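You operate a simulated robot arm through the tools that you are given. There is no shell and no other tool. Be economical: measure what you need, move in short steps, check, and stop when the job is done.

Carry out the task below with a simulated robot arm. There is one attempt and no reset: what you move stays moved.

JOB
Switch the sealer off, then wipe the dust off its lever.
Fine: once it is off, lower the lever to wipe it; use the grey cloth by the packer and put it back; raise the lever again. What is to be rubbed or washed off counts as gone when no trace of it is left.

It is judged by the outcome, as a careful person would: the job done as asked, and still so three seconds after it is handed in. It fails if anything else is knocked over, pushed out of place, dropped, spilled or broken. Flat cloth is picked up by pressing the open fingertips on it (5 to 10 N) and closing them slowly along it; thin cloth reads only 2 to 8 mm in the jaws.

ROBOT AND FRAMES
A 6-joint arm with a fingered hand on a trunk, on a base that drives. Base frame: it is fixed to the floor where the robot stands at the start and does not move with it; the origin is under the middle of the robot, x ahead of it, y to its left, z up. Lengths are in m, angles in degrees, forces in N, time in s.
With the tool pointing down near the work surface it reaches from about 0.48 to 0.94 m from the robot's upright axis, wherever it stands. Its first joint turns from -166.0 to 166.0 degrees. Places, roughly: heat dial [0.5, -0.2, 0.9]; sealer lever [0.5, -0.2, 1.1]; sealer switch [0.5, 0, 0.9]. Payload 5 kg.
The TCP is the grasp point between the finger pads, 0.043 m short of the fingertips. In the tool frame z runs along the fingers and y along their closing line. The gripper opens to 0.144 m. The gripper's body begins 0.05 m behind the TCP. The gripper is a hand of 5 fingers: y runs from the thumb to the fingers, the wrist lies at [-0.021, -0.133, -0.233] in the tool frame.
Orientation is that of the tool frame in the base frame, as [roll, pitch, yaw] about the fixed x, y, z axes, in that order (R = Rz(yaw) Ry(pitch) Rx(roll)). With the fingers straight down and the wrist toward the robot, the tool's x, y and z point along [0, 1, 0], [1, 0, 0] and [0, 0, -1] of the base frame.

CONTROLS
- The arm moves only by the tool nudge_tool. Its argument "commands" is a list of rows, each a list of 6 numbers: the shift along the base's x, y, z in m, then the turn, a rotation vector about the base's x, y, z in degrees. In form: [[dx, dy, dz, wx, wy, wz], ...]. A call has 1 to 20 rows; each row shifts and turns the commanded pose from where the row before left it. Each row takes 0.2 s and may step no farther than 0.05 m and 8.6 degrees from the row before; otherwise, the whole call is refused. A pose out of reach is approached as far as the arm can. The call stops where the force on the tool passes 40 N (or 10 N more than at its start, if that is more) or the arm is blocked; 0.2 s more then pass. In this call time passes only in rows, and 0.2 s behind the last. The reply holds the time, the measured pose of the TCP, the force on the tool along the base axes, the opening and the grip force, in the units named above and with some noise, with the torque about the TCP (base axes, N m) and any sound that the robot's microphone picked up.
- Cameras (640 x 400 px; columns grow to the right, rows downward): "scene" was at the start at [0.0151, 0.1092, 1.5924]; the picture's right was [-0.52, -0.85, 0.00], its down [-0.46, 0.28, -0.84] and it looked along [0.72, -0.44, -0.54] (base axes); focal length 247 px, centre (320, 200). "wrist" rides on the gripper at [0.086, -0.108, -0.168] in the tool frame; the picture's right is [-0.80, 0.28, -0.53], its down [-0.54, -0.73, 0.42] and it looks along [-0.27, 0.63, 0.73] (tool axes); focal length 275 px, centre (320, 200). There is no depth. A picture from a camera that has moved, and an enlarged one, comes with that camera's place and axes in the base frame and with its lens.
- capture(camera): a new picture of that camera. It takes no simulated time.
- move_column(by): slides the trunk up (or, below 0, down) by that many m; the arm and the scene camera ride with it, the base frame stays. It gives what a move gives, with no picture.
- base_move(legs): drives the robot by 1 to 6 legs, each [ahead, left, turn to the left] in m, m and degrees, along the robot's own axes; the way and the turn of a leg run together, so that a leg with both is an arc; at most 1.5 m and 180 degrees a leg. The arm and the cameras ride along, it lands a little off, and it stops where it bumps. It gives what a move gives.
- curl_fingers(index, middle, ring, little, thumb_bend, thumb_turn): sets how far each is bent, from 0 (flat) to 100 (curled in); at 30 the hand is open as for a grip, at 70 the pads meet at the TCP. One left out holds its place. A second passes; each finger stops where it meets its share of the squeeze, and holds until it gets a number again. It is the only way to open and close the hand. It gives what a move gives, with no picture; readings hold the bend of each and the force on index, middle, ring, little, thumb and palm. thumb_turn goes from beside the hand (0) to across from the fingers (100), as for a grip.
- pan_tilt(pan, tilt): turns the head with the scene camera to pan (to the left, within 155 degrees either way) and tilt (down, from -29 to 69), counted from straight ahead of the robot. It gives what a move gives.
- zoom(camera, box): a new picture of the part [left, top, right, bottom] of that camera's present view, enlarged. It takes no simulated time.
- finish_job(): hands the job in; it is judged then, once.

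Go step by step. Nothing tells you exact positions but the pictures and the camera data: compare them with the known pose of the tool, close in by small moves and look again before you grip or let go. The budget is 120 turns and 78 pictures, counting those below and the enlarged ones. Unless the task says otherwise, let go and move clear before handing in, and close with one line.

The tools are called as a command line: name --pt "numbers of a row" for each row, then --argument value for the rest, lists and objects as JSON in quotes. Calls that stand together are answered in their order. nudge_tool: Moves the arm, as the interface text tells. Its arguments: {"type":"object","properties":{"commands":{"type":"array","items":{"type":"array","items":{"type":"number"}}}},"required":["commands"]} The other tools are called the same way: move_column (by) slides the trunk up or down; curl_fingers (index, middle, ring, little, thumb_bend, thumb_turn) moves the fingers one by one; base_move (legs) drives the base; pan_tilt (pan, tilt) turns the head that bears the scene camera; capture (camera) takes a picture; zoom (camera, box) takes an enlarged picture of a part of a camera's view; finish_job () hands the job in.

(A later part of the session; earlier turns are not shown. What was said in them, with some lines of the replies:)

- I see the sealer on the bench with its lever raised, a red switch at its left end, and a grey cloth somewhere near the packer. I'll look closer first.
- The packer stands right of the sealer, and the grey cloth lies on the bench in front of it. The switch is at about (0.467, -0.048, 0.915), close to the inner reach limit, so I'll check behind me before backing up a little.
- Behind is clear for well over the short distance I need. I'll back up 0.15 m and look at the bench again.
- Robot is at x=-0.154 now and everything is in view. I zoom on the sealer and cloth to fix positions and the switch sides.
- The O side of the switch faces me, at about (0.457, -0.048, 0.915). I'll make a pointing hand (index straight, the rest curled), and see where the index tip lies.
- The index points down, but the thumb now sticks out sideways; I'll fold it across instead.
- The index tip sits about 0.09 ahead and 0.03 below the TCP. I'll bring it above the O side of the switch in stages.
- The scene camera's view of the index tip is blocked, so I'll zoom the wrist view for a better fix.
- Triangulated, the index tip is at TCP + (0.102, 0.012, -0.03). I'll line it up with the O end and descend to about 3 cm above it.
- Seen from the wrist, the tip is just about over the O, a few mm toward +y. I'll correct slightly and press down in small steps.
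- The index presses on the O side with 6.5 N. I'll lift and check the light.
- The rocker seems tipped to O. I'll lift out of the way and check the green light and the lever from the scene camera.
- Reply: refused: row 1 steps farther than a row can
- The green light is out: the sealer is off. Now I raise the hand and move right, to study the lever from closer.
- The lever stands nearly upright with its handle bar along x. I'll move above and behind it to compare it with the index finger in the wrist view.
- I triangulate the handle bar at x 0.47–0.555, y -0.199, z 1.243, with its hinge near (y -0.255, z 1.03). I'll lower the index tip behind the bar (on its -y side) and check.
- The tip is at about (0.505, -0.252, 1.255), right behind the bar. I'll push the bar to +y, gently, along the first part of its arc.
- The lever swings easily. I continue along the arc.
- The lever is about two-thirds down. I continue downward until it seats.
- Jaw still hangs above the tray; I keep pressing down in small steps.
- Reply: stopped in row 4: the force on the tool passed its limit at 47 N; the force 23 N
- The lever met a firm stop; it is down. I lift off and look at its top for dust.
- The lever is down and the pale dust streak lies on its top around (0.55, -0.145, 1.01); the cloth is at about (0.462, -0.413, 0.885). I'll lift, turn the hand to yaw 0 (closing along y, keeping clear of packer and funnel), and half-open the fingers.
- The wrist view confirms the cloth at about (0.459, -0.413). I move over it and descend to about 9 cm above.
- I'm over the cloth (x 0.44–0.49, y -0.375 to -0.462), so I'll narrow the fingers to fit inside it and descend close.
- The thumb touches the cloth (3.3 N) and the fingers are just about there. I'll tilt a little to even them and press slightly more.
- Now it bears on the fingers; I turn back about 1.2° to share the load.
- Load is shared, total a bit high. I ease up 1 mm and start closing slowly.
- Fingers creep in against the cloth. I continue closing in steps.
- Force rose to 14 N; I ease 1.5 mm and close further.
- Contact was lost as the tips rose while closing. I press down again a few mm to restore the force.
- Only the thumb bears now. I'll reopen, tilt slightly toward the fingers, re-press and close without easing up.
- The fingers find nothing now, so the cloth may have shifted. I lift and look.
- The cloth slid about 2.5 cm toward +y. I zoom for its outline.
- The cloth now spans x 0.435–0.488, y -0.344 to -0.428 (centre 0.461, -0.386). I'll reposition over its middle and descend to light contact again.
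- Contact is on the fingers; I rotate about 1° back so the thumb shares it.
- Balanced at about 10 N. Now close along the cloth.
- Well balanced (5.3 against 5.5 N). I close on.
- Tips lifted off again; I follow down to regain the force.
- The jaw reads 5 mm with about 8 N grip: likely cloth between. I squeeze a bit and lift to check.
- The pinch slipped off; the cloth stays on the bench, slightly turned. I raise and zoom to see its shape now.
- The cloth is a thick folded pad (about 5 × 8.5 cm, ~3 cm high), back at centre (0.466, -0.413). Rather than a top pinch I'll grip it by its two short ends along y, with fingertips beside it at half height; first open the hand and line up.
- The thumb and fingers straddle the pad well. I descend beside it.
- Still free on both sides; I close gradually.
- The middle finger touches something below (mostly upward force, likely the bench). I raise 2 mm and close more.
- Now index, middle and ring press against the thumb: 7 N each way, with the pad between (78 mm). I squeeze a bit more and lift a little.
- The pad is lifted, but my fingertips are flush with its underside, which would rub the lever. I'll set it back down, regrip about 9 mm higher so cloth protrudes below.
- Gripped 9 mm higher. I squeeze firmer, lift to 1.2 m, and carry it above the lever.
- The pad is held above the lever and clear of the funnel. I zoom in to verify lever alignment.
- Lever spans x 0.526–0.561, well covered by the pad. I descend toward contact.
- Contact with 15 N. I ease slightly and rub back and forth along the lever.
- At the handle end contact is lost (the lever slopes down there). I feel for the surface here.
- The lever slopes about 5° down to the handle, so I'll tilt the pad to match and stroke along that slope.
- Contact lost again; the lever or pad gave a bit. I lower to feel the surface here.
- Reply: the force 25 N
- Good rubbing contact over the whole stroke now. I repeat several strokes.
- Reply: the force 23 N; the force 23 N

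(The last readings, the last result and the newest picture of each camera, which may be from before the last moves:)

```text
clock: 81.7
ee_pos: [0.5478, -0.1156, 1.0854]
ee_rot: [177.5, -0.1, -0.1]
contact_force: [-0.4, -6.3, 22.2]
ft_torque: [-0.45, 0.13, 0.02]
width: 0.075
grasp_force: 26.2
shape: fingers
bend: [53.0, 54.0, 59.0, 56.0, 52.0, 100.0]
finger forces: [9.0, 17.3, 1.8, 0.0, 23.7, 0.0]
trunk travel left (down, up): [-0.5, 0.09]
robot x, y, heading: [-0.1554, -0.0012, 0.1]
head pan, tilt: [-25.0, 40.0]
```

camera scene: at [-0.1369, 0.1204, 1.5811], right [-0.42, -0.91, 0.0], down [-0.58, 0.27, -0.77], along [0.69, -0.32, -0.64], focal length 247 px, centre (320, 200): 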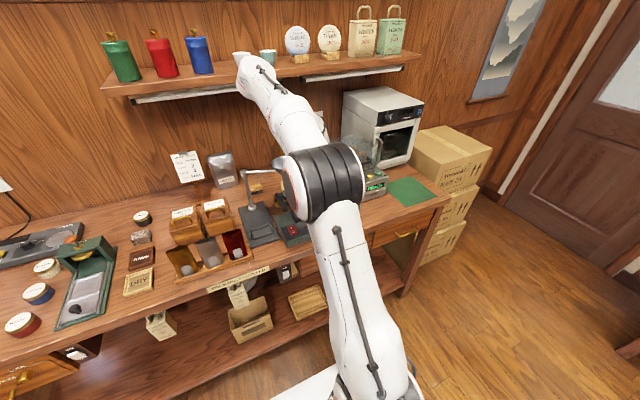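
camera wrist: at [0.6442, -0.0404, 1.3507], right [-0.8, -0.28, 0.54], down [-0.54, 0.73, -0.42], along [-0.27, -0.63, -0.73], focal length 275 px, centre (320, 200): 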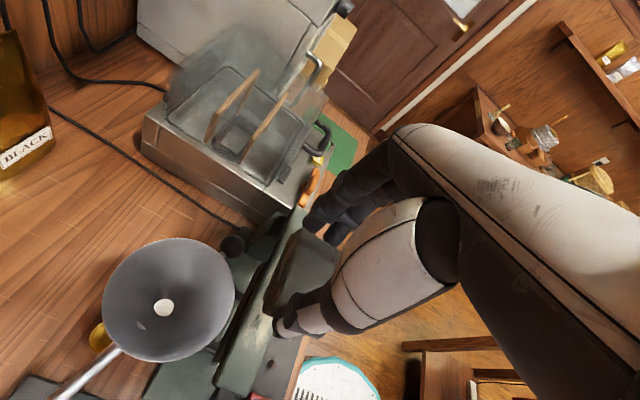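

Several full strokes done. I lift and move right/up to view the lever.

nudge_tool --pt "0 0 0.03 0 0 0" --pt "0 0 0.04 0 0 0" --pt "0 0 0.04 0 0 0" --pt "-0.02 -0.04 0 0 0 0" --pt "-0.02 -0.04 0 0 0 0" --pt "-0.01 -0.045 0 0 0 0" --pt "-0.01 -0.045 0 0 0 0" --pt "-0.01 -0.045 0 0 0 0" --pt "0 -0.045 0 0 0 0"

zoom --camera "scene" --box '[265, 165, 365, 235]'

capture --camera "wrist"

```text
clock: 83.7
ee_pos: [0.4828, -0.3757, 1.1935]
ee_rot: [177.5, 0.1, -0.1]
contact_force: [0.7, -0.7, -0.4]
ft_torque: [0.0, -0.01, 0.0]
width: 0.0751
grasp_force: 17.0
shape: fingers
bend: [53.0, 55.0, 60.0, 56.0, 51.0, 100.0]
finger forces: [7.7, 8.2, 1.7, 0.0, 15.9, 0.1]
trunk travel left (down, up): [-0.5, 0.09]
robot x, y, heading: [-0.1527, -0.0008, -0.1]
head pan, tilt: [-25.0, 40.0]
```

```text
5.71 times, centred on (315, 200) of scene
camera zoom: at [-0.1368, 0.1195, 1.5811], right [-0.42, -0.91, 0.0], down [-0.58, 0.27, -0.77], along [0.69, -0.32, -0.64], focal length 1413 px, centre (349, 200)
```

zoom: 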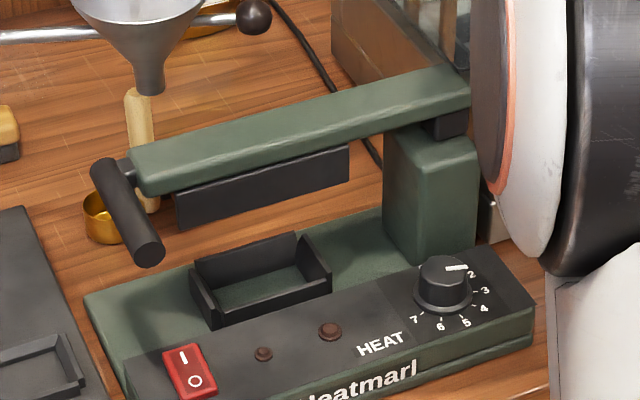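

```text
24 pictures are left
camera wrist: at [0.5697, -0.2594, 1.3572], right [-0.8, -0.26, 0.55], down [-0.54, 0.71, -0.45], along [-0.27, -0.66, -0.7], focal length 275 px, centre (320, 200)
```

wrist: 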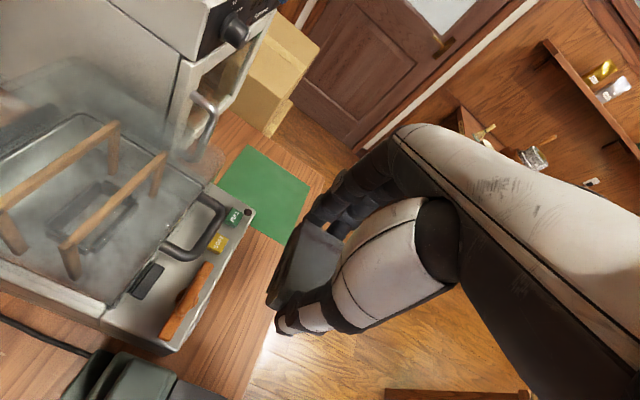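

The lever's top looks clean. I enlarge it further to be sure no trace remains.

zoom --camera "scene" --box '[283, 172, 351, 204]'

```text
9.41 times, centred on (317, 188) of scene
camera zoom: at [-0.1368, 0.1195, 1.5811], right [-0.42, -0.91, 0.0], down [-0.58, 0.27, -0.77], along [0.69, -0.32, -0.64], focal length 2327 px, centre (348, 313)
```

zoom: 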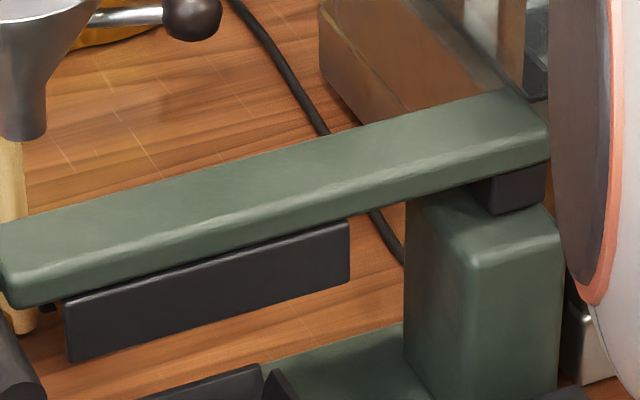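

Clean, no trace. Now I return the cloth to where it lay (TCP 0.4735, -0.4155), levelling the hand and going down to light contact.

nudge_tool --pt "-0.005 -0.02 -0.02 2.5 0 0" --pt "-0.004 -0.02 -0.04 0 0 0" --pt "0 0 -0.05 0 0 0" --pt "0 0 -0.05 0 0 0" --pt "0 0 -0.05 0 0 0" --pt "0 0 -0.03 0 0 0"

nudge_tool --pt "0 0 -0.004 0 0 0" --pt "0 0 -0.003 0 0 0" --pt "0 0 -0.003 0 0 0"

```text
clock: 85.1
ee_pos: [0.4716, -0.4114, 0.9519]
ee_rot: [179.9, 0.0, 0.1]
contact_force: [0.4, -0.1, -0.4]
ft_torque: [0.05, -0.02, -0.01]
width: 0.0757
grasp_force: 17.0
shape: fingers
bend: [53.0, 55.0, 60.0, 56.0, 51.0, 100.0]
finger forces: [7.6, 8.3, 1.5, 0.1, 16.0, 0.0]
trunk travel left (down, up): [-0.5, 0.09]
robot x, y, heading: [-0.15, -0.0022, -0.0]
head pan, tilt: [-25.0, 40.0]
```

```text
clock: 85.9
ee_pos: [0.4701, -0.4138, 0.9436]
ee_rot: [-180.0, 0.1, -0.2]
contact_force: [-0.1, 0.6, 0.2]
ft_torque: [-0.03, 0.0, -0.03]
width: 0.0753
grasp_force: 16.8
shape: fingers
bend: [53.0, 55.0, 60.0, 56.0, 51.0, 100.0]
finger forces: [7.6, 8.2, 1.6, 0.0, 16.0, 0.0]
trunk travel left (down, up): [-0.5, 0.09]
robot x, y, heading: [-0.1526, -0.001, -0.1]
head pan, tilt: [-25.0, 40.0]
```

nudge_tool --pt "0.002 0 -0.003 0 0 0" --pt "0 0 -0.002 0 0 0" --pt "0 0 -0.002 0 0 0"

```text
clock: 86.7
ee_pos: [0.4729, -0.4156, 0.9367]
ee_rot: [179.9, 0.1, 0.0]
contact_force: [0.2, -0.1, -0.7]
ft_torque: [0.02, 0.03, -0.01]
width: 0.0752
grasp_force: 16.5
shape: fingers
bend: [53.0, 55.0, 60.0, 56.0, 51.0, 100.0]
finger forces: [7.5, 8.2, 1.8, 0.0, 16.0, 0.0]
trunk travel left (down, up): [-0.5, 0.09]
robot x, y, heading: [-0.1548, 0.0022, 0.0]
head pan, tilt: [-25.0, 40.0]
```

nudge_tool --pt "0 0 -0.002 0 0 0" --pt "0 0 -0.002 0 0 0"

```text
clock: 87.3
ee_pos: [0.4724, -0.4159, 0.932]
ee_rot: [180.0, 0.0, 0.0]
contact_force: [-0.3, -0.1, -1.0]
ft_torque: [-0.02, 0.02, 0.0]
width: 0.0755
grasp_force: 16.2
shape: fingers
bend: [53.0, 55.0, 60.0, 56.0, 51.0, 100.0]
finger forces: [7.6, 8.2, 1.7, 0.1, 16.0, 0.1]
trunk travel left (down, up): [-0.5, 0.09]
robot x, y, heading: [-0.1535, 0.0015, 0.0]
head pan, tilt: [-25.0, 40.0]
```

nudge_tool --pt "0 0 -0.002 0 0 0"

```text
clock: 87.7
ee_pos: [0.4723, -0.4151, 0.9309]
ee_rot: [180.0, 0.1, -0.1]
contact_force: [-0.5, -0.9, 0.7]
ft_torque: [-0.08, -0.01, -0.03]
width: 0.0754
grasp_force: 17.8
shape: fingers
bend: [53.0, 55.0, 60.0, 56.0, 51.0, 100.0]
finger forces: [7.6, 9.9, 1.6, 0.1, 16.0, 0.0]
trunk travel left (down, up): [-0.5, 0.09]
robot x, y, heading: [-0.1505, 0.0012, -0.0]
head pan, tilt: [-25.0, 40.0]
```

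Touching the bench. I release.

curl_fingers --index 46 --middle 46 --ring 46 --little 46 --thumb_bend 44

nudge_tool --pt "0 0 0.02 0 0 0" --pt "0 0 0.03 0 0 0" --pt "0 0 0.05 0 0 0" --pt "0 0.0 0.05 0 0 0" --pt "0 0.03 0.04 0 0 0" --pt "0 0.03 0.04 0 0 0" --pt "0 0.03 0.04 0 0 0" --pt "0 0.03 0.04 0 0 0"

capture --camera "wrist"

```text
clock: 88.7
ee_pos: [0.4739, -0.4144, 0.9308]
ee_rot: [180.0, 0.1, -0.1]
contact_force: [-0.1, -0.8, 0.4]
ft_torque: [0.03, 0.02, -0.03]
width: 0.0958
grasp_force: 0.0
shape: fingers
bend: [46.0, 46.0, 46.0, 46.0, 44.0, 99.0]
finger forces: [0.0, 0.0, 0.0, 0.0, 0.1, 0.1]
trunk travel left (down, up): [-0.5, 0.09]
robot x, y, heading: [-0.1548, -0.0038, 0.1]
head pan, tilt: [-25.0, 40.0]
```

```text
clock: 90.5
ee_pos: [0.4709, -0.2975, 1.2446]
ee_rot: [180.0, 0.1, -0.1]
contact_force: [-0.2, 0.2, 0.2]
ft_torque: [-0.02, 0.01, 0.02]
width: 0.0962
grasp_force: 0.1
shape: fingers
bend: [46.0, 46.0, 46.0, 46.0, 44.0, 99.0]
finger forces: [0.1, 0.0, 0.0, 0.0, 0.0, 0.1]
trunk travel left (down, up): [-0.5, 0.09]
robot x, y, heading: [-0.1551, -0.0023, 0.0]
head pan, tilt: [-25.0, 40.0]
```

```text
22 pictures are left
camera wrist: at [0.5591, -0.1864, 1.414], right [-0.8, -0.28, 0.54], down [-0.54, 0.73, -0.42], along [-0.27, -0.63, -0.73], focal length 275 px, centre (320, 200)
```

wrist: 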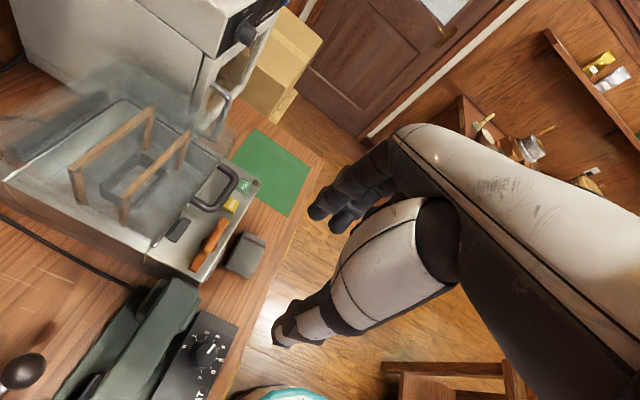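

The cloth is back by the packer at about (0.47, -0.41). Next I raise the lever: the handle bar's near part (x 0.47–0.525, y -0.032, z 1.02) sticks out toward me, so I go above it to grip it between thumb and fingers.

nudge_tool --pt "0.002 0.045 0 0 0 0" --pt "0.002 0.045 0 0 0 0" --pt "0.002 0.045 0 0 0 0" --pt "0.002 0.045 0 0 0 0" --pt "0.002 0.045 0 0 0 0" --pt "0.002 0.0405 -0.02 0 0 0" --pt "0 0 -0.04 0 0 0" --pt "0 0 -0.03 0 0 0"

capture --camera "wrist"

zoom --camera "wrist" --box '[180, 190, 360, 400]'

```text
clock: 92.3
ee_pos: [0.4842, -0.0292, 1.1514]
ee_rot: [180.0, 0.1, -0.1]
contact_force: [0.3, -0.6, -0.2]
ft_torque: [-0.01, 0.03, -0.05]
width: 0.0963
grasp_force: 0.0
shape: fingers
bend: [46.0, 46.0, 46.0, 46.0, 44.0, 99.0]
finger forces: [0.0, 0.0, 0.0, 0.1, 0.0, 0.1]
trunk travel left (down, up): [-0.5, 0.09]
robot x, y, heading: [-0.1515, -0.0011, 0.0]
head pan, tilt: [-25.0, 40.0]
```

```text
21 pictures are left
camera wrist: at [0.5739, 0.0803, 1.319], right [-0.8, -0.28, 0.54], down [-0.54, 0.73, -0.42], along [-0.27, -0.63, -0.73], focal length 275 px, centre (320, 200)
```

wrist: 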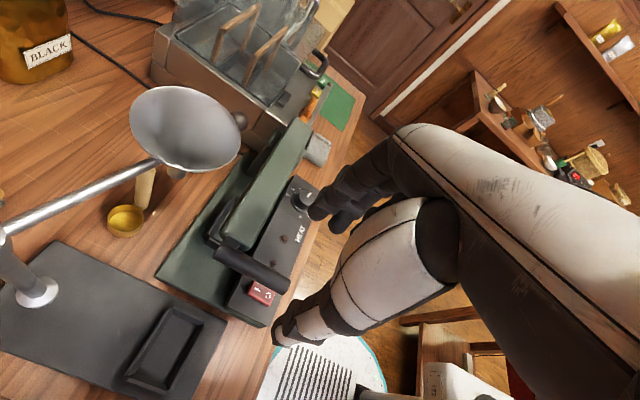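

```text
1.90 times, centred on (270, 295) of wrist
camera zoom: at [0.5739, 0.0803, 1.319], right [-0.8, -0.28, 0.54], down [-0.54, 0.73, -0.42], along [-0.27, -0.63, -0.73], focal length 524 px, centre (415, 19)
```

zoom: 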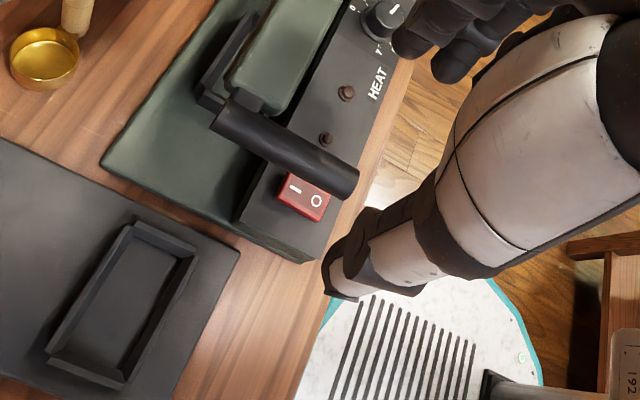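

The bar is confirmed at y -0.036, x 0.465–0.55. I descend so the fingers straddle it.

nudge_tool --pt "0 -0.006 -0.03 0 0 0" --pt "0 0 -0.04 0 0 0" --pt "0 0 -0.03 0 0 0"

zoom --camera "wrist" --box '[180, 170, 380, 370]'

```text
clock: 93.1
ee_pos: [0.4866, -0.0351, 1.053]
ee_rot: [-180.0, 0.1, -0.1]
contact_force: [-0.4, -1.0, -1.4]
ft_torque: [0.0, -0.02, -0.01]
width: 0.0962
grasp_force: 0.0
shape: fingers
bend: [46.0, 46.0, 46.0, 46.0, 44.0, 99.0]
finger forces: [0.0, 0.1, 0.1, 0.1, 0.0, 0.0]
trunk travel left (down, up): [-0.5, 0.09]
robot x, y, heading: [-0.1563, -0.0012, 0.2]
head pan, tilt: [-25.0, 40.0]
```

```text
2.00 times, centred on (280, 270) of wrist
camera zoom: at [0.5735, 0.0741, 1.2213], right [-0.8, -0.28, 0.54], down [-0.54, 0.73, -0.42], along [-0.27, -0.63, -0.73], focal length 551 px, centre (400, 60)
```

zoom: 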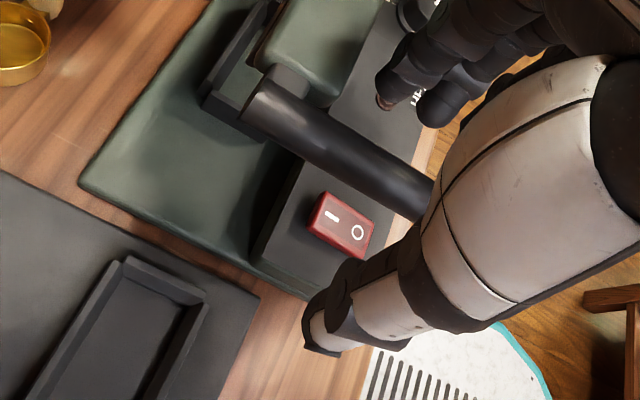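

Thumb and index straddle the bar. Down 3 cm more, then close on it.

nudge_tool --pt "0 0 -0.02 0 0 0" --pt "0 0 -0.012 0 0 0"

curl_fingers --index 58 --middle 58 --ring 58 --little 58 --thumb_bend 58

zoom --camera "wrist" --box '[180, 170, 380, 370]'

```text
clock: 93.7
ee_pos: [0.486, -0.0339, 1.0195]
ee_rot: [180.0, 0.1, 0.1]
contact_force: [0.8, -0.1, -0.4]
ft_torque: [0.03, -0.03, -0.02]
width: 0.0963
grasp_force: 0.1
shape: fingers
bend: [46.0, 46.0, 46.0, 46.0, 44.0, 99.0]
finger forces: [0.1, 0.0, 0.0, 0.1, 0.0, 0.0]
trunk travel left (down, up): [-0.5, 0.09]
robot x, y, heading: [-0.1529, -0.0013, 0.1]
head pan, tilt: [-25.0, 40.0]
```

```text
clock: 94.7
ee_pos: [0.4855, -0.0329, 1.0188]
ee_rot: [179.9, 0.1, -0.1]
contact_force: [0.0, -0.3, 0.2]
ft_torque: [0.0, -0.01, 0.0]
width: 0.0538
grasp_force: 0.2
shape: fingers
bend: [57.0, 57.0, 57.0, 57.0, 57.0, 100.0]
finger forces: [0.0, 0.0, 0.0, 0.0, 0.0, 0.0]
trunk travel left (down, up): [-0.5, 0.09]
robot x, y, heading: [-0.1509, 0.0016, -0.1]
head pan, tilt: [-25.0, 40.0]
```

```text
2.00 times, centred on (280, 270) of wrist
camera zoom: at [0.5735, 0.075, 1.1878], right [-0.8, -0.28, 0.54], down [-0.54, 0.73, -0.42], along [-0.27, -0.63, -0.73], focal length 551 px, centre (400, 60)
```

zoom: 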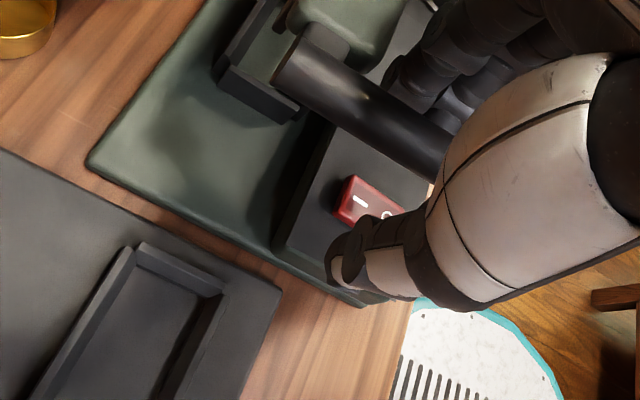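

curl_fingers --index 67 --middle 67 --ring 67 --little 67 --thumb_bend 67

```text
clock: 95.7
ee_pos: [0.4838, -0.0353, 1.0201]
ee_rot: [-179.9, 0.1, -0.1]
contact_force: [0.2, -0.3, -0.3]
ft_torque: [0.03, -0.04, 0.01]
width: 0.0188
grasp_force: 0.0
shape: fingers
bend: [67.0, 67.0, 67.0, 67.0, 67.0, 100.0]
finger forces: [0.0, 0.0, 0.0, 0.1, 0.1, 0.1]
trunk travel left (down, up): [-0.5, 0.09]
robot x, y, heading: [-0.1511, -0.0028, -0.0]
head pan, tilt: [-25.0, 40.0]
```

No contact yet: the fingers appear to close beneath the bar, forming a hook. I close fully and lift gently to test.

curl_fingers --index 71 --middle 71 --ring 71 --little 71 --thumb_bend 71

nudge_tool --pt "0 0 0.01 0 0 0" --pt "0 0 0.01 0 0 0" --pt "0 -0.002 0.01 0 0 0"

capture --camera "wrist"

```text
clock: 96.7
ee_pos: [0.4856, -0.0333, 1.02]
ee_rot: [180.0, 0.2, -0.1]
contact_force: [0.8, 0.2, 0.2]
ft_torque: [0.01, -0.02, -0.02]
width: 0.0043
grasp_force: 0.0
shape: fingers
bend: [71.0, 71.0, 71.0, 71.0, 71.0, 100.0]
finger forces: [0.0, 0.0, 0.1, 0.0, 0.0, 0.0]
trunk travel left (down, up): [-0.5, 0.09]
robot x, y, heading: [-0.1524, 0.0047, -0.2]
head pan, tilt: [-25.0, 40.0]
```

```text
clock: 97.5
ee_pos: [0.4848, -0.0378, 1.0493]
ee_rot: [-180.0, 0.1, 0.0]
contact_force: [-0.8, 2.8, 0.8]
ft_torque: [0.01, 0.01, 0.03]
width: 0.0046
grasp_force: 0.5
shape: fingers
bend: [71.0, 71.0, 71.0, 71.0, 71.0, 100.0]
finger forces: [0.0, 0.0, 0.0, 0.0, 2.3, 0.1]
trunk travel left (down, up): [-0.5, 0.09]
robot x, y, heading: [-0.1538, -0.0007, -0.2]
head pan, tilt: [-25.0, 40.0]
```

```text
17 pictures are left
camera wrist: at [0.5735, 0.0718, 1.2172], right [-0.8, -0.28, 0.54], down [-0.54, 0.73, -0.42], along [-0.27, -0.63, -0.73], focal length 275 px, centre (320, 200)
```

wrist: 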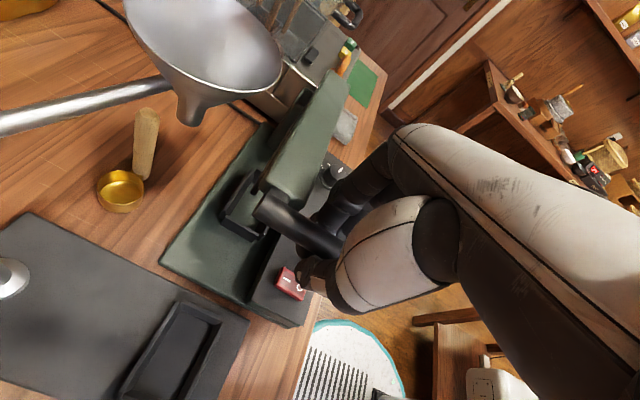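

The lever is rising with the hand, resting in the hook. I follow the arc upward.

nudge_tool --pt "0 -0.003 0.019 0 0 0" --pt "0 -0.004 0.019 0 0 0" --pt "0 -0.006 0.018 0 0 0" --pt "0 -0.007 0.018 0 0 0" --pt "0 -0.009 0.017 0 0 0" --pt "0 -0.01 0.016 0 0 0"

capture --camera "wrist"

```text
clock: 98.9
ee_pos: [0.4864, -0.0807, 1.1558]
ee_rot: [179.9, 0.0, -0.1]
contact_force: [-0.1, 0.1, -0.6]
ft_torque: [-0.01, -0.02, -0.02]
width: 0.0045
grasp_force: 0.6
shape: fingers
bend: [71.0, 71.0, 71.0, 71.0, 71.0, 100.0]
finger forces: [0.1, 0.0, 0.1, 0.0, 0.4, 0.0]
trunk travel left (down, up): [-0.5, 0.09]
robot x, y, heading: [-0.1547, 0.0008, 0.2]
head pan, tilt: [-25.0, 40.0]
```

```text
16 pictures are left
camera wrist: at [0.5732, 0.0303, 1.3244], right [-0.8, -0.28, 0.54], down [-0.54, 0.73, -0.42], along [-0.27, -0.63, -0.73], focal length 275 px, centre (320, 200)
```

wrist: 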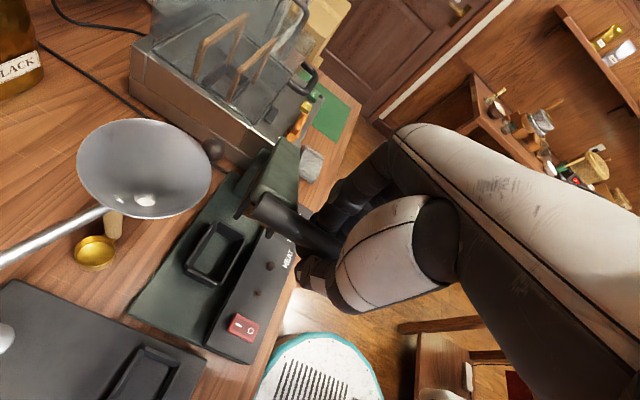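

Working nicely. I continue along the arc to the upright position.

nudge_tool --pt "0 -0.012 0.015 0 0 0" --pt "0 -0.0126 0.0144 0 0 0" --pt "0 -0.014 0.013 0 0 0" --pt "0 -0.015 0.0116 0 0 0" --pt "0 -0.016 0.01 0 0 0" --pt "0 -0.017 0.009 0 0 0"

capture --camera "wrist"

```text
clock: 100.3
ee_pos: [0.485, -0.1645, 1.2277]
ee_rot: [-179.9, 0.1, -0.1]
contact_force: [-0.3, -0.3, -0.3]
ft_torque: [-0.05, -0.02, 0.0]
width: 0.0043
grasp_force: 0.8
shape: fingers
bend: [71.0, 71.0, 71.0, 71.0, 71.0, 100.0]
finger forces: [0.3, 0.0, 0.1, 0.1, 0.0, 0.0]
trunk travel left (down, up): [-0.5, 0.09]
robot x, y, heading: [-0.1537, 0.0006, 0.4]
head pan, tilt: [-25.0, 40.0]
```

```text
15 pictures are left
camera wrist: at [0.5726, -0.0549, 1.3955], right [-0.8, -0.28, 0.54], down [-0.54, 0.73, -0.42], along [-0.27, -0.63, -0.73], focal length 275 px, centre (320, 200)
```

wrist: 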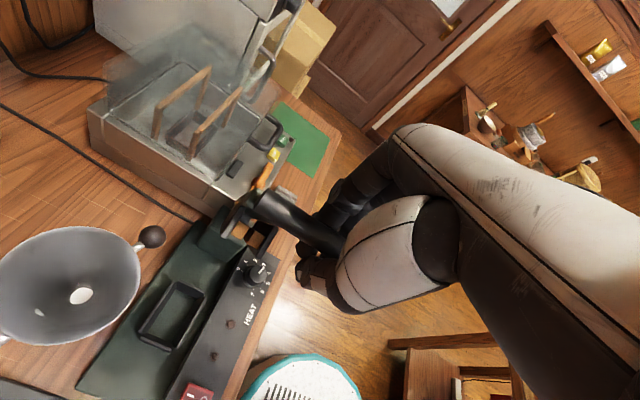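

Almost upright. A few more steps until the lever meets its rest stop.

nudge_tool --pt "0 -0.014 0.0065 0 0 0" --pt "0 -0.01 0.003 0 0 0" --pt "0 -0.007 0.002 0 0 0"

nudge_tool --pt "0 -0.005 0.001 0 0 0" --pt "0 -0.005 0.001 0 0 0"

```text
clock: 101.1
ee_pos: [0.4856, -0.1941, 1.2402]
ee_rot: [-180.0, 0.1, -0.1]
contact_force: [-0.2, 0.0, -0.2]
ft_torque: [-0.01, 0.01, -0.02]
width: 0.0045
grasp_force: 0.1
shape: fingers
bend: [71.0, 71.0, 71.0, 71.0, 71.0, 100.0]
finger forces: [0.4, 0.0, 0.1, 0.0, 0.0, 0.0]
trunk travel left (down, up): [-0.5, 0.09]
robot x, y, heading: [-0.1518, 0.0013, 0.0]
head pan, tilt: [-25.0, 40.0]
```

```text
clock: 101.7
ee_pos: [0.4845, -0.2034, 1.2402]
ee_rot: [-180.0, 0.2, 0.0]
contact_force: [0.5, 4.7, -0.2]
ft_torque: [0.02, -0.01, -0.02]
width: 0.0061
grasp_force: 2.3
shape: fingers
bend: [71.0, 71.0, 71.0, 71.0, 70.0, 100.0]
finger forces: [0.0, 0.1, 0.0, 0.0, 5.2, 0.0]
trunk travel left (down, up): [-0.5, 0.09]
robot x, y, heading: [-0.1515, -0.0017, -0.2]
head pan, tilt: [-25.0, 40.0]
```

nudge_tool --pt "0 -0.003 0 0 0 0" --pt "0 -0.003 0 0 0 0"

zoom --camera "wrist" --box '[180, 140, 380, 320]'

```text
clock: 102.3
ee_pos: [0.4856, -0.208, 1.2413]
ee_rot: [-180.0, 0.0, 0.1]
contact_force: [2.5, 12.6, 3.8]
ft_torque: [0.12, -0.03, -0.02]
width: 0.0114
grasp_force: 6.6
shape: fingers
bend: [71.0, 71.0, 71.0, 71.0, 68.0, 100.0]
finger forces: [0.0, 0.1, 0.0, 0.0, 13.2, 0.0]
trunk travel left (down, up): [-0.5, 0.09]
robot x, y, heading: [-0.1521, -0.0017, 0.0]
head pan, tilt: [-25.0, 40.0]
```

```text
2.22 times, centred on (280, 230) of wrist
camera zoom: at [0.5731, -0.0992, 1.4104], right [-0.8, -0.28, 0.54], down [-0.54, 0.73, -0.42], along [-0.27, -0.63, -0.73], focal length 612 px, centre (409, 133)
```

zoom: 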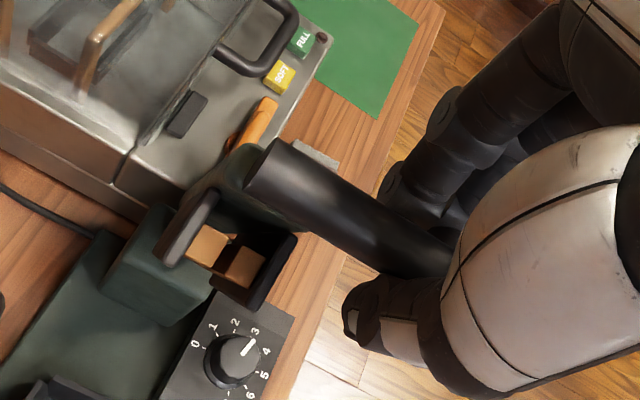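

The lever is at its stop (force rising). I relieve the push, open the hand and withdraw upward.

nudge_tool --pt "0 0.006 0 0 0 0"

curl_fingers --index 45 --middle 45 --ring 45 --little 45 --thumb_bend 45

zoom --camera "wrist" --box '[180, 140, 380, 320]'

```text
clock: 102.7
ee_pos: [0.4847, -0.2052, 1.242]
ee_rot: [179.9, 0.2, -0.2]
contact_force: [0.4, 6.7, 1.2]
ft_torque: [0.0, 0.02, 0.01]
width: 0.0082
grasp_force: 2.9
shape: fingers
bend: [71.0, 71.0, 71.0, 71.0, 69.0, 100.0]
finger forces: [0.0, 0.0, 0.0, 0.1, 6.4, 0.0]
trunk travel left (down, up): [-0.5, 0.09]
robot x, y, heading: [-0.1491, -0.001, 0.0]
head pan, tilt: [-25.0, 40.0]
```

```text
clock: 103.7
ee_pos: [0.486, -0.205, 1.2408]
ee_rot: [-180.0, 0.2, -0.1]
contact_force: [0.4, 0.2, 0.5]
ft_torque: [0.0, -0.01, 0.03]
width: 0.0959
grasp_force: 0.1
shape: fingers
bend: [45.0, 45.0, 45.0, 45.0, 45.0, 99.0]
finger forces: [0.0, 0.1, 0.1, 0.1, 0.0, 0.0]
trunk travel left (down, up): [-0.5, 0.09]
robot x, y, heading: [-0.152, -0.0023, -0.1]
head pan, tilt: [-25.0, 40.0]
```

```text
2.22 times, centred on (280, 230) of wrist
camera zoom: at [0.5736, -0.0959, 1.41], right [-0.8, -0.28, 0.54], down [-0.54, 0.73, -0.42], along [-0.27, -0.63, -0.73], focal length 612 px, centre (409, 133)
```

zoom: 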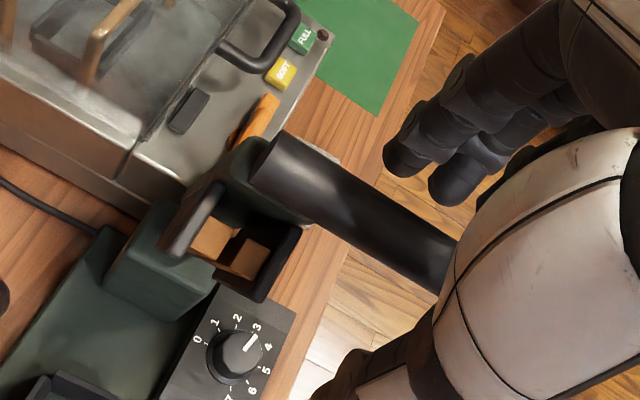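

Released; the lever stays up. I withdraw upward and back toward the robot, then inspect everything.

nudge_tool --pt "0 0 0.03 0 0 0" --pt "0 0 0.04 0 0 0" --pt "-0.02 0 0.04 0 0 0" --pt "-0.045 0 0.01 0 0 0" --pt "-0.045 -0.01 0 0 0 0" --pt "-0.03 -0.035 0 0 0 0" --pt "0 -0.045 0 0 0 0" --pt "0 -0.045 0 0 0 0"

capture --camera "scene"

capture --camera "wrist"

```text
clock: 105.5
ee_pos: [0.3471, -0.3399, 1.3586]
ee_rot: [-180.0, 0.2, -0.1]
contact_force: [1.1, -0.2, -0.4]
ft_torque: [-0.01, 0.0, -0.01]
width: 0.0962
grasp_force: 0.0
shape: fingers
bend: [45.0, 45.0, 45.0, 45.0, 45.0, 99.0]
finger forces: [0.0, 0.0, 0.0, 0.0, 0.0, 0.0]
trunk travel left (down, up): [-0.5, 0.09]
robot x, y, heading: [-0.1559, 0.0018, 0.1]
head pan, tilt: [-25.0, 40.0]
```

```text
12 pictures are left
camera scene: at [-0.1368, 0.1194, 1.5811], right [-0.42, -0.91, 0.0], down [-0.58, 0.27, -0.77], along [0.69, -0.32, -0.64], focal length 247 px, centre (320, 200)
```

scene: 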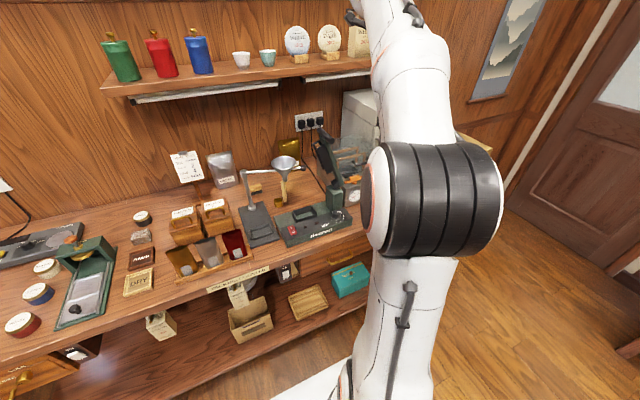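

```text
11 pictures are left
camera wrist: at [0.4349, -0.2304, 1.5265], right [-0.79, -0.28, 0.54], down [-0.54, 0.73, -0.42], along [-0.27, -0.63, -0.73], focal length 275 px, centre (320, 200)
```

wrist: 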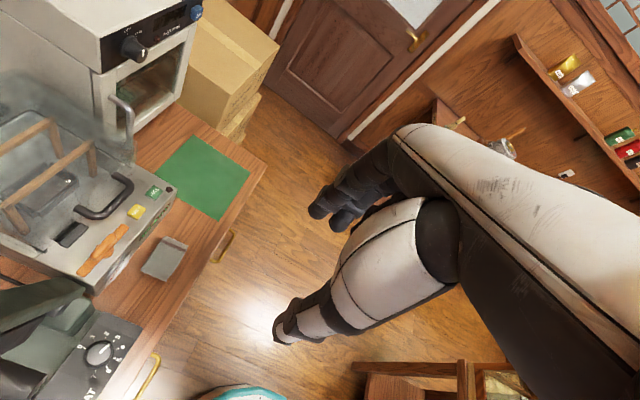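

The lever is up, the cloth in place. I take final close looks at the sealer and the lever's back face.

zoom --camera "scene" --box '[270, 120, 370, 250]'

zoom --camera "wrist" --box '[0, 220, 200, 400]'

```text
3.08 times, centred on (320, 185) of scene
camera zoom: at [-0.1368, 0.1194, 1.5811], right [-0.42, -0.91, 0.0], down [-0.58, 0.27, -0.77], along [0.69, -0.32, -0.64], focal length 761 px, centre (320, 246)
```

zoom: 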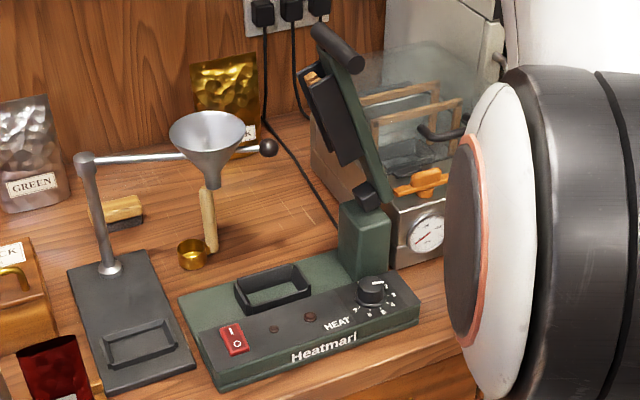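

```text
2.22 times, centred on (100, 310) of wrist
camera zoom: at [0.4349, -0.2304, 1.5265], right [-0.79, -0.28, 0.54], down [-0.54, 0.73, -0.42], along [-0.27, -0.63, -0.73], focal length 612 px, centre (809, -44)
```

zoom: 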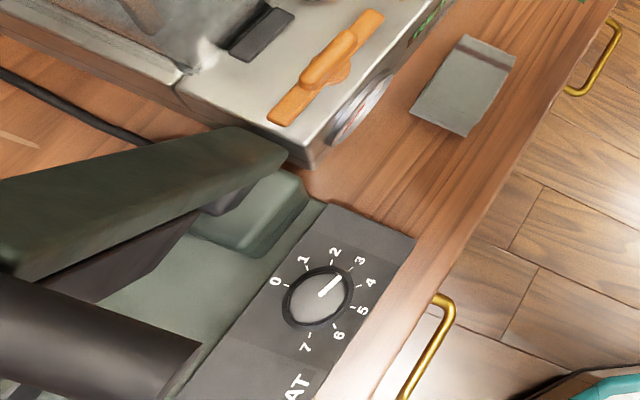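

The sealer is off (both lights dark, switch on O), its lever is wiped with no dust left to see and raised to its original angle, and the grey cloth is back by the packer. Nothing else looks disturbed and the hand is clear, so I hand in.

finish_job

```text
The job is handed in.
```

The sealer is switched off, its lever is wiped clean and raised again, and the grey cloth is back beside the packer.
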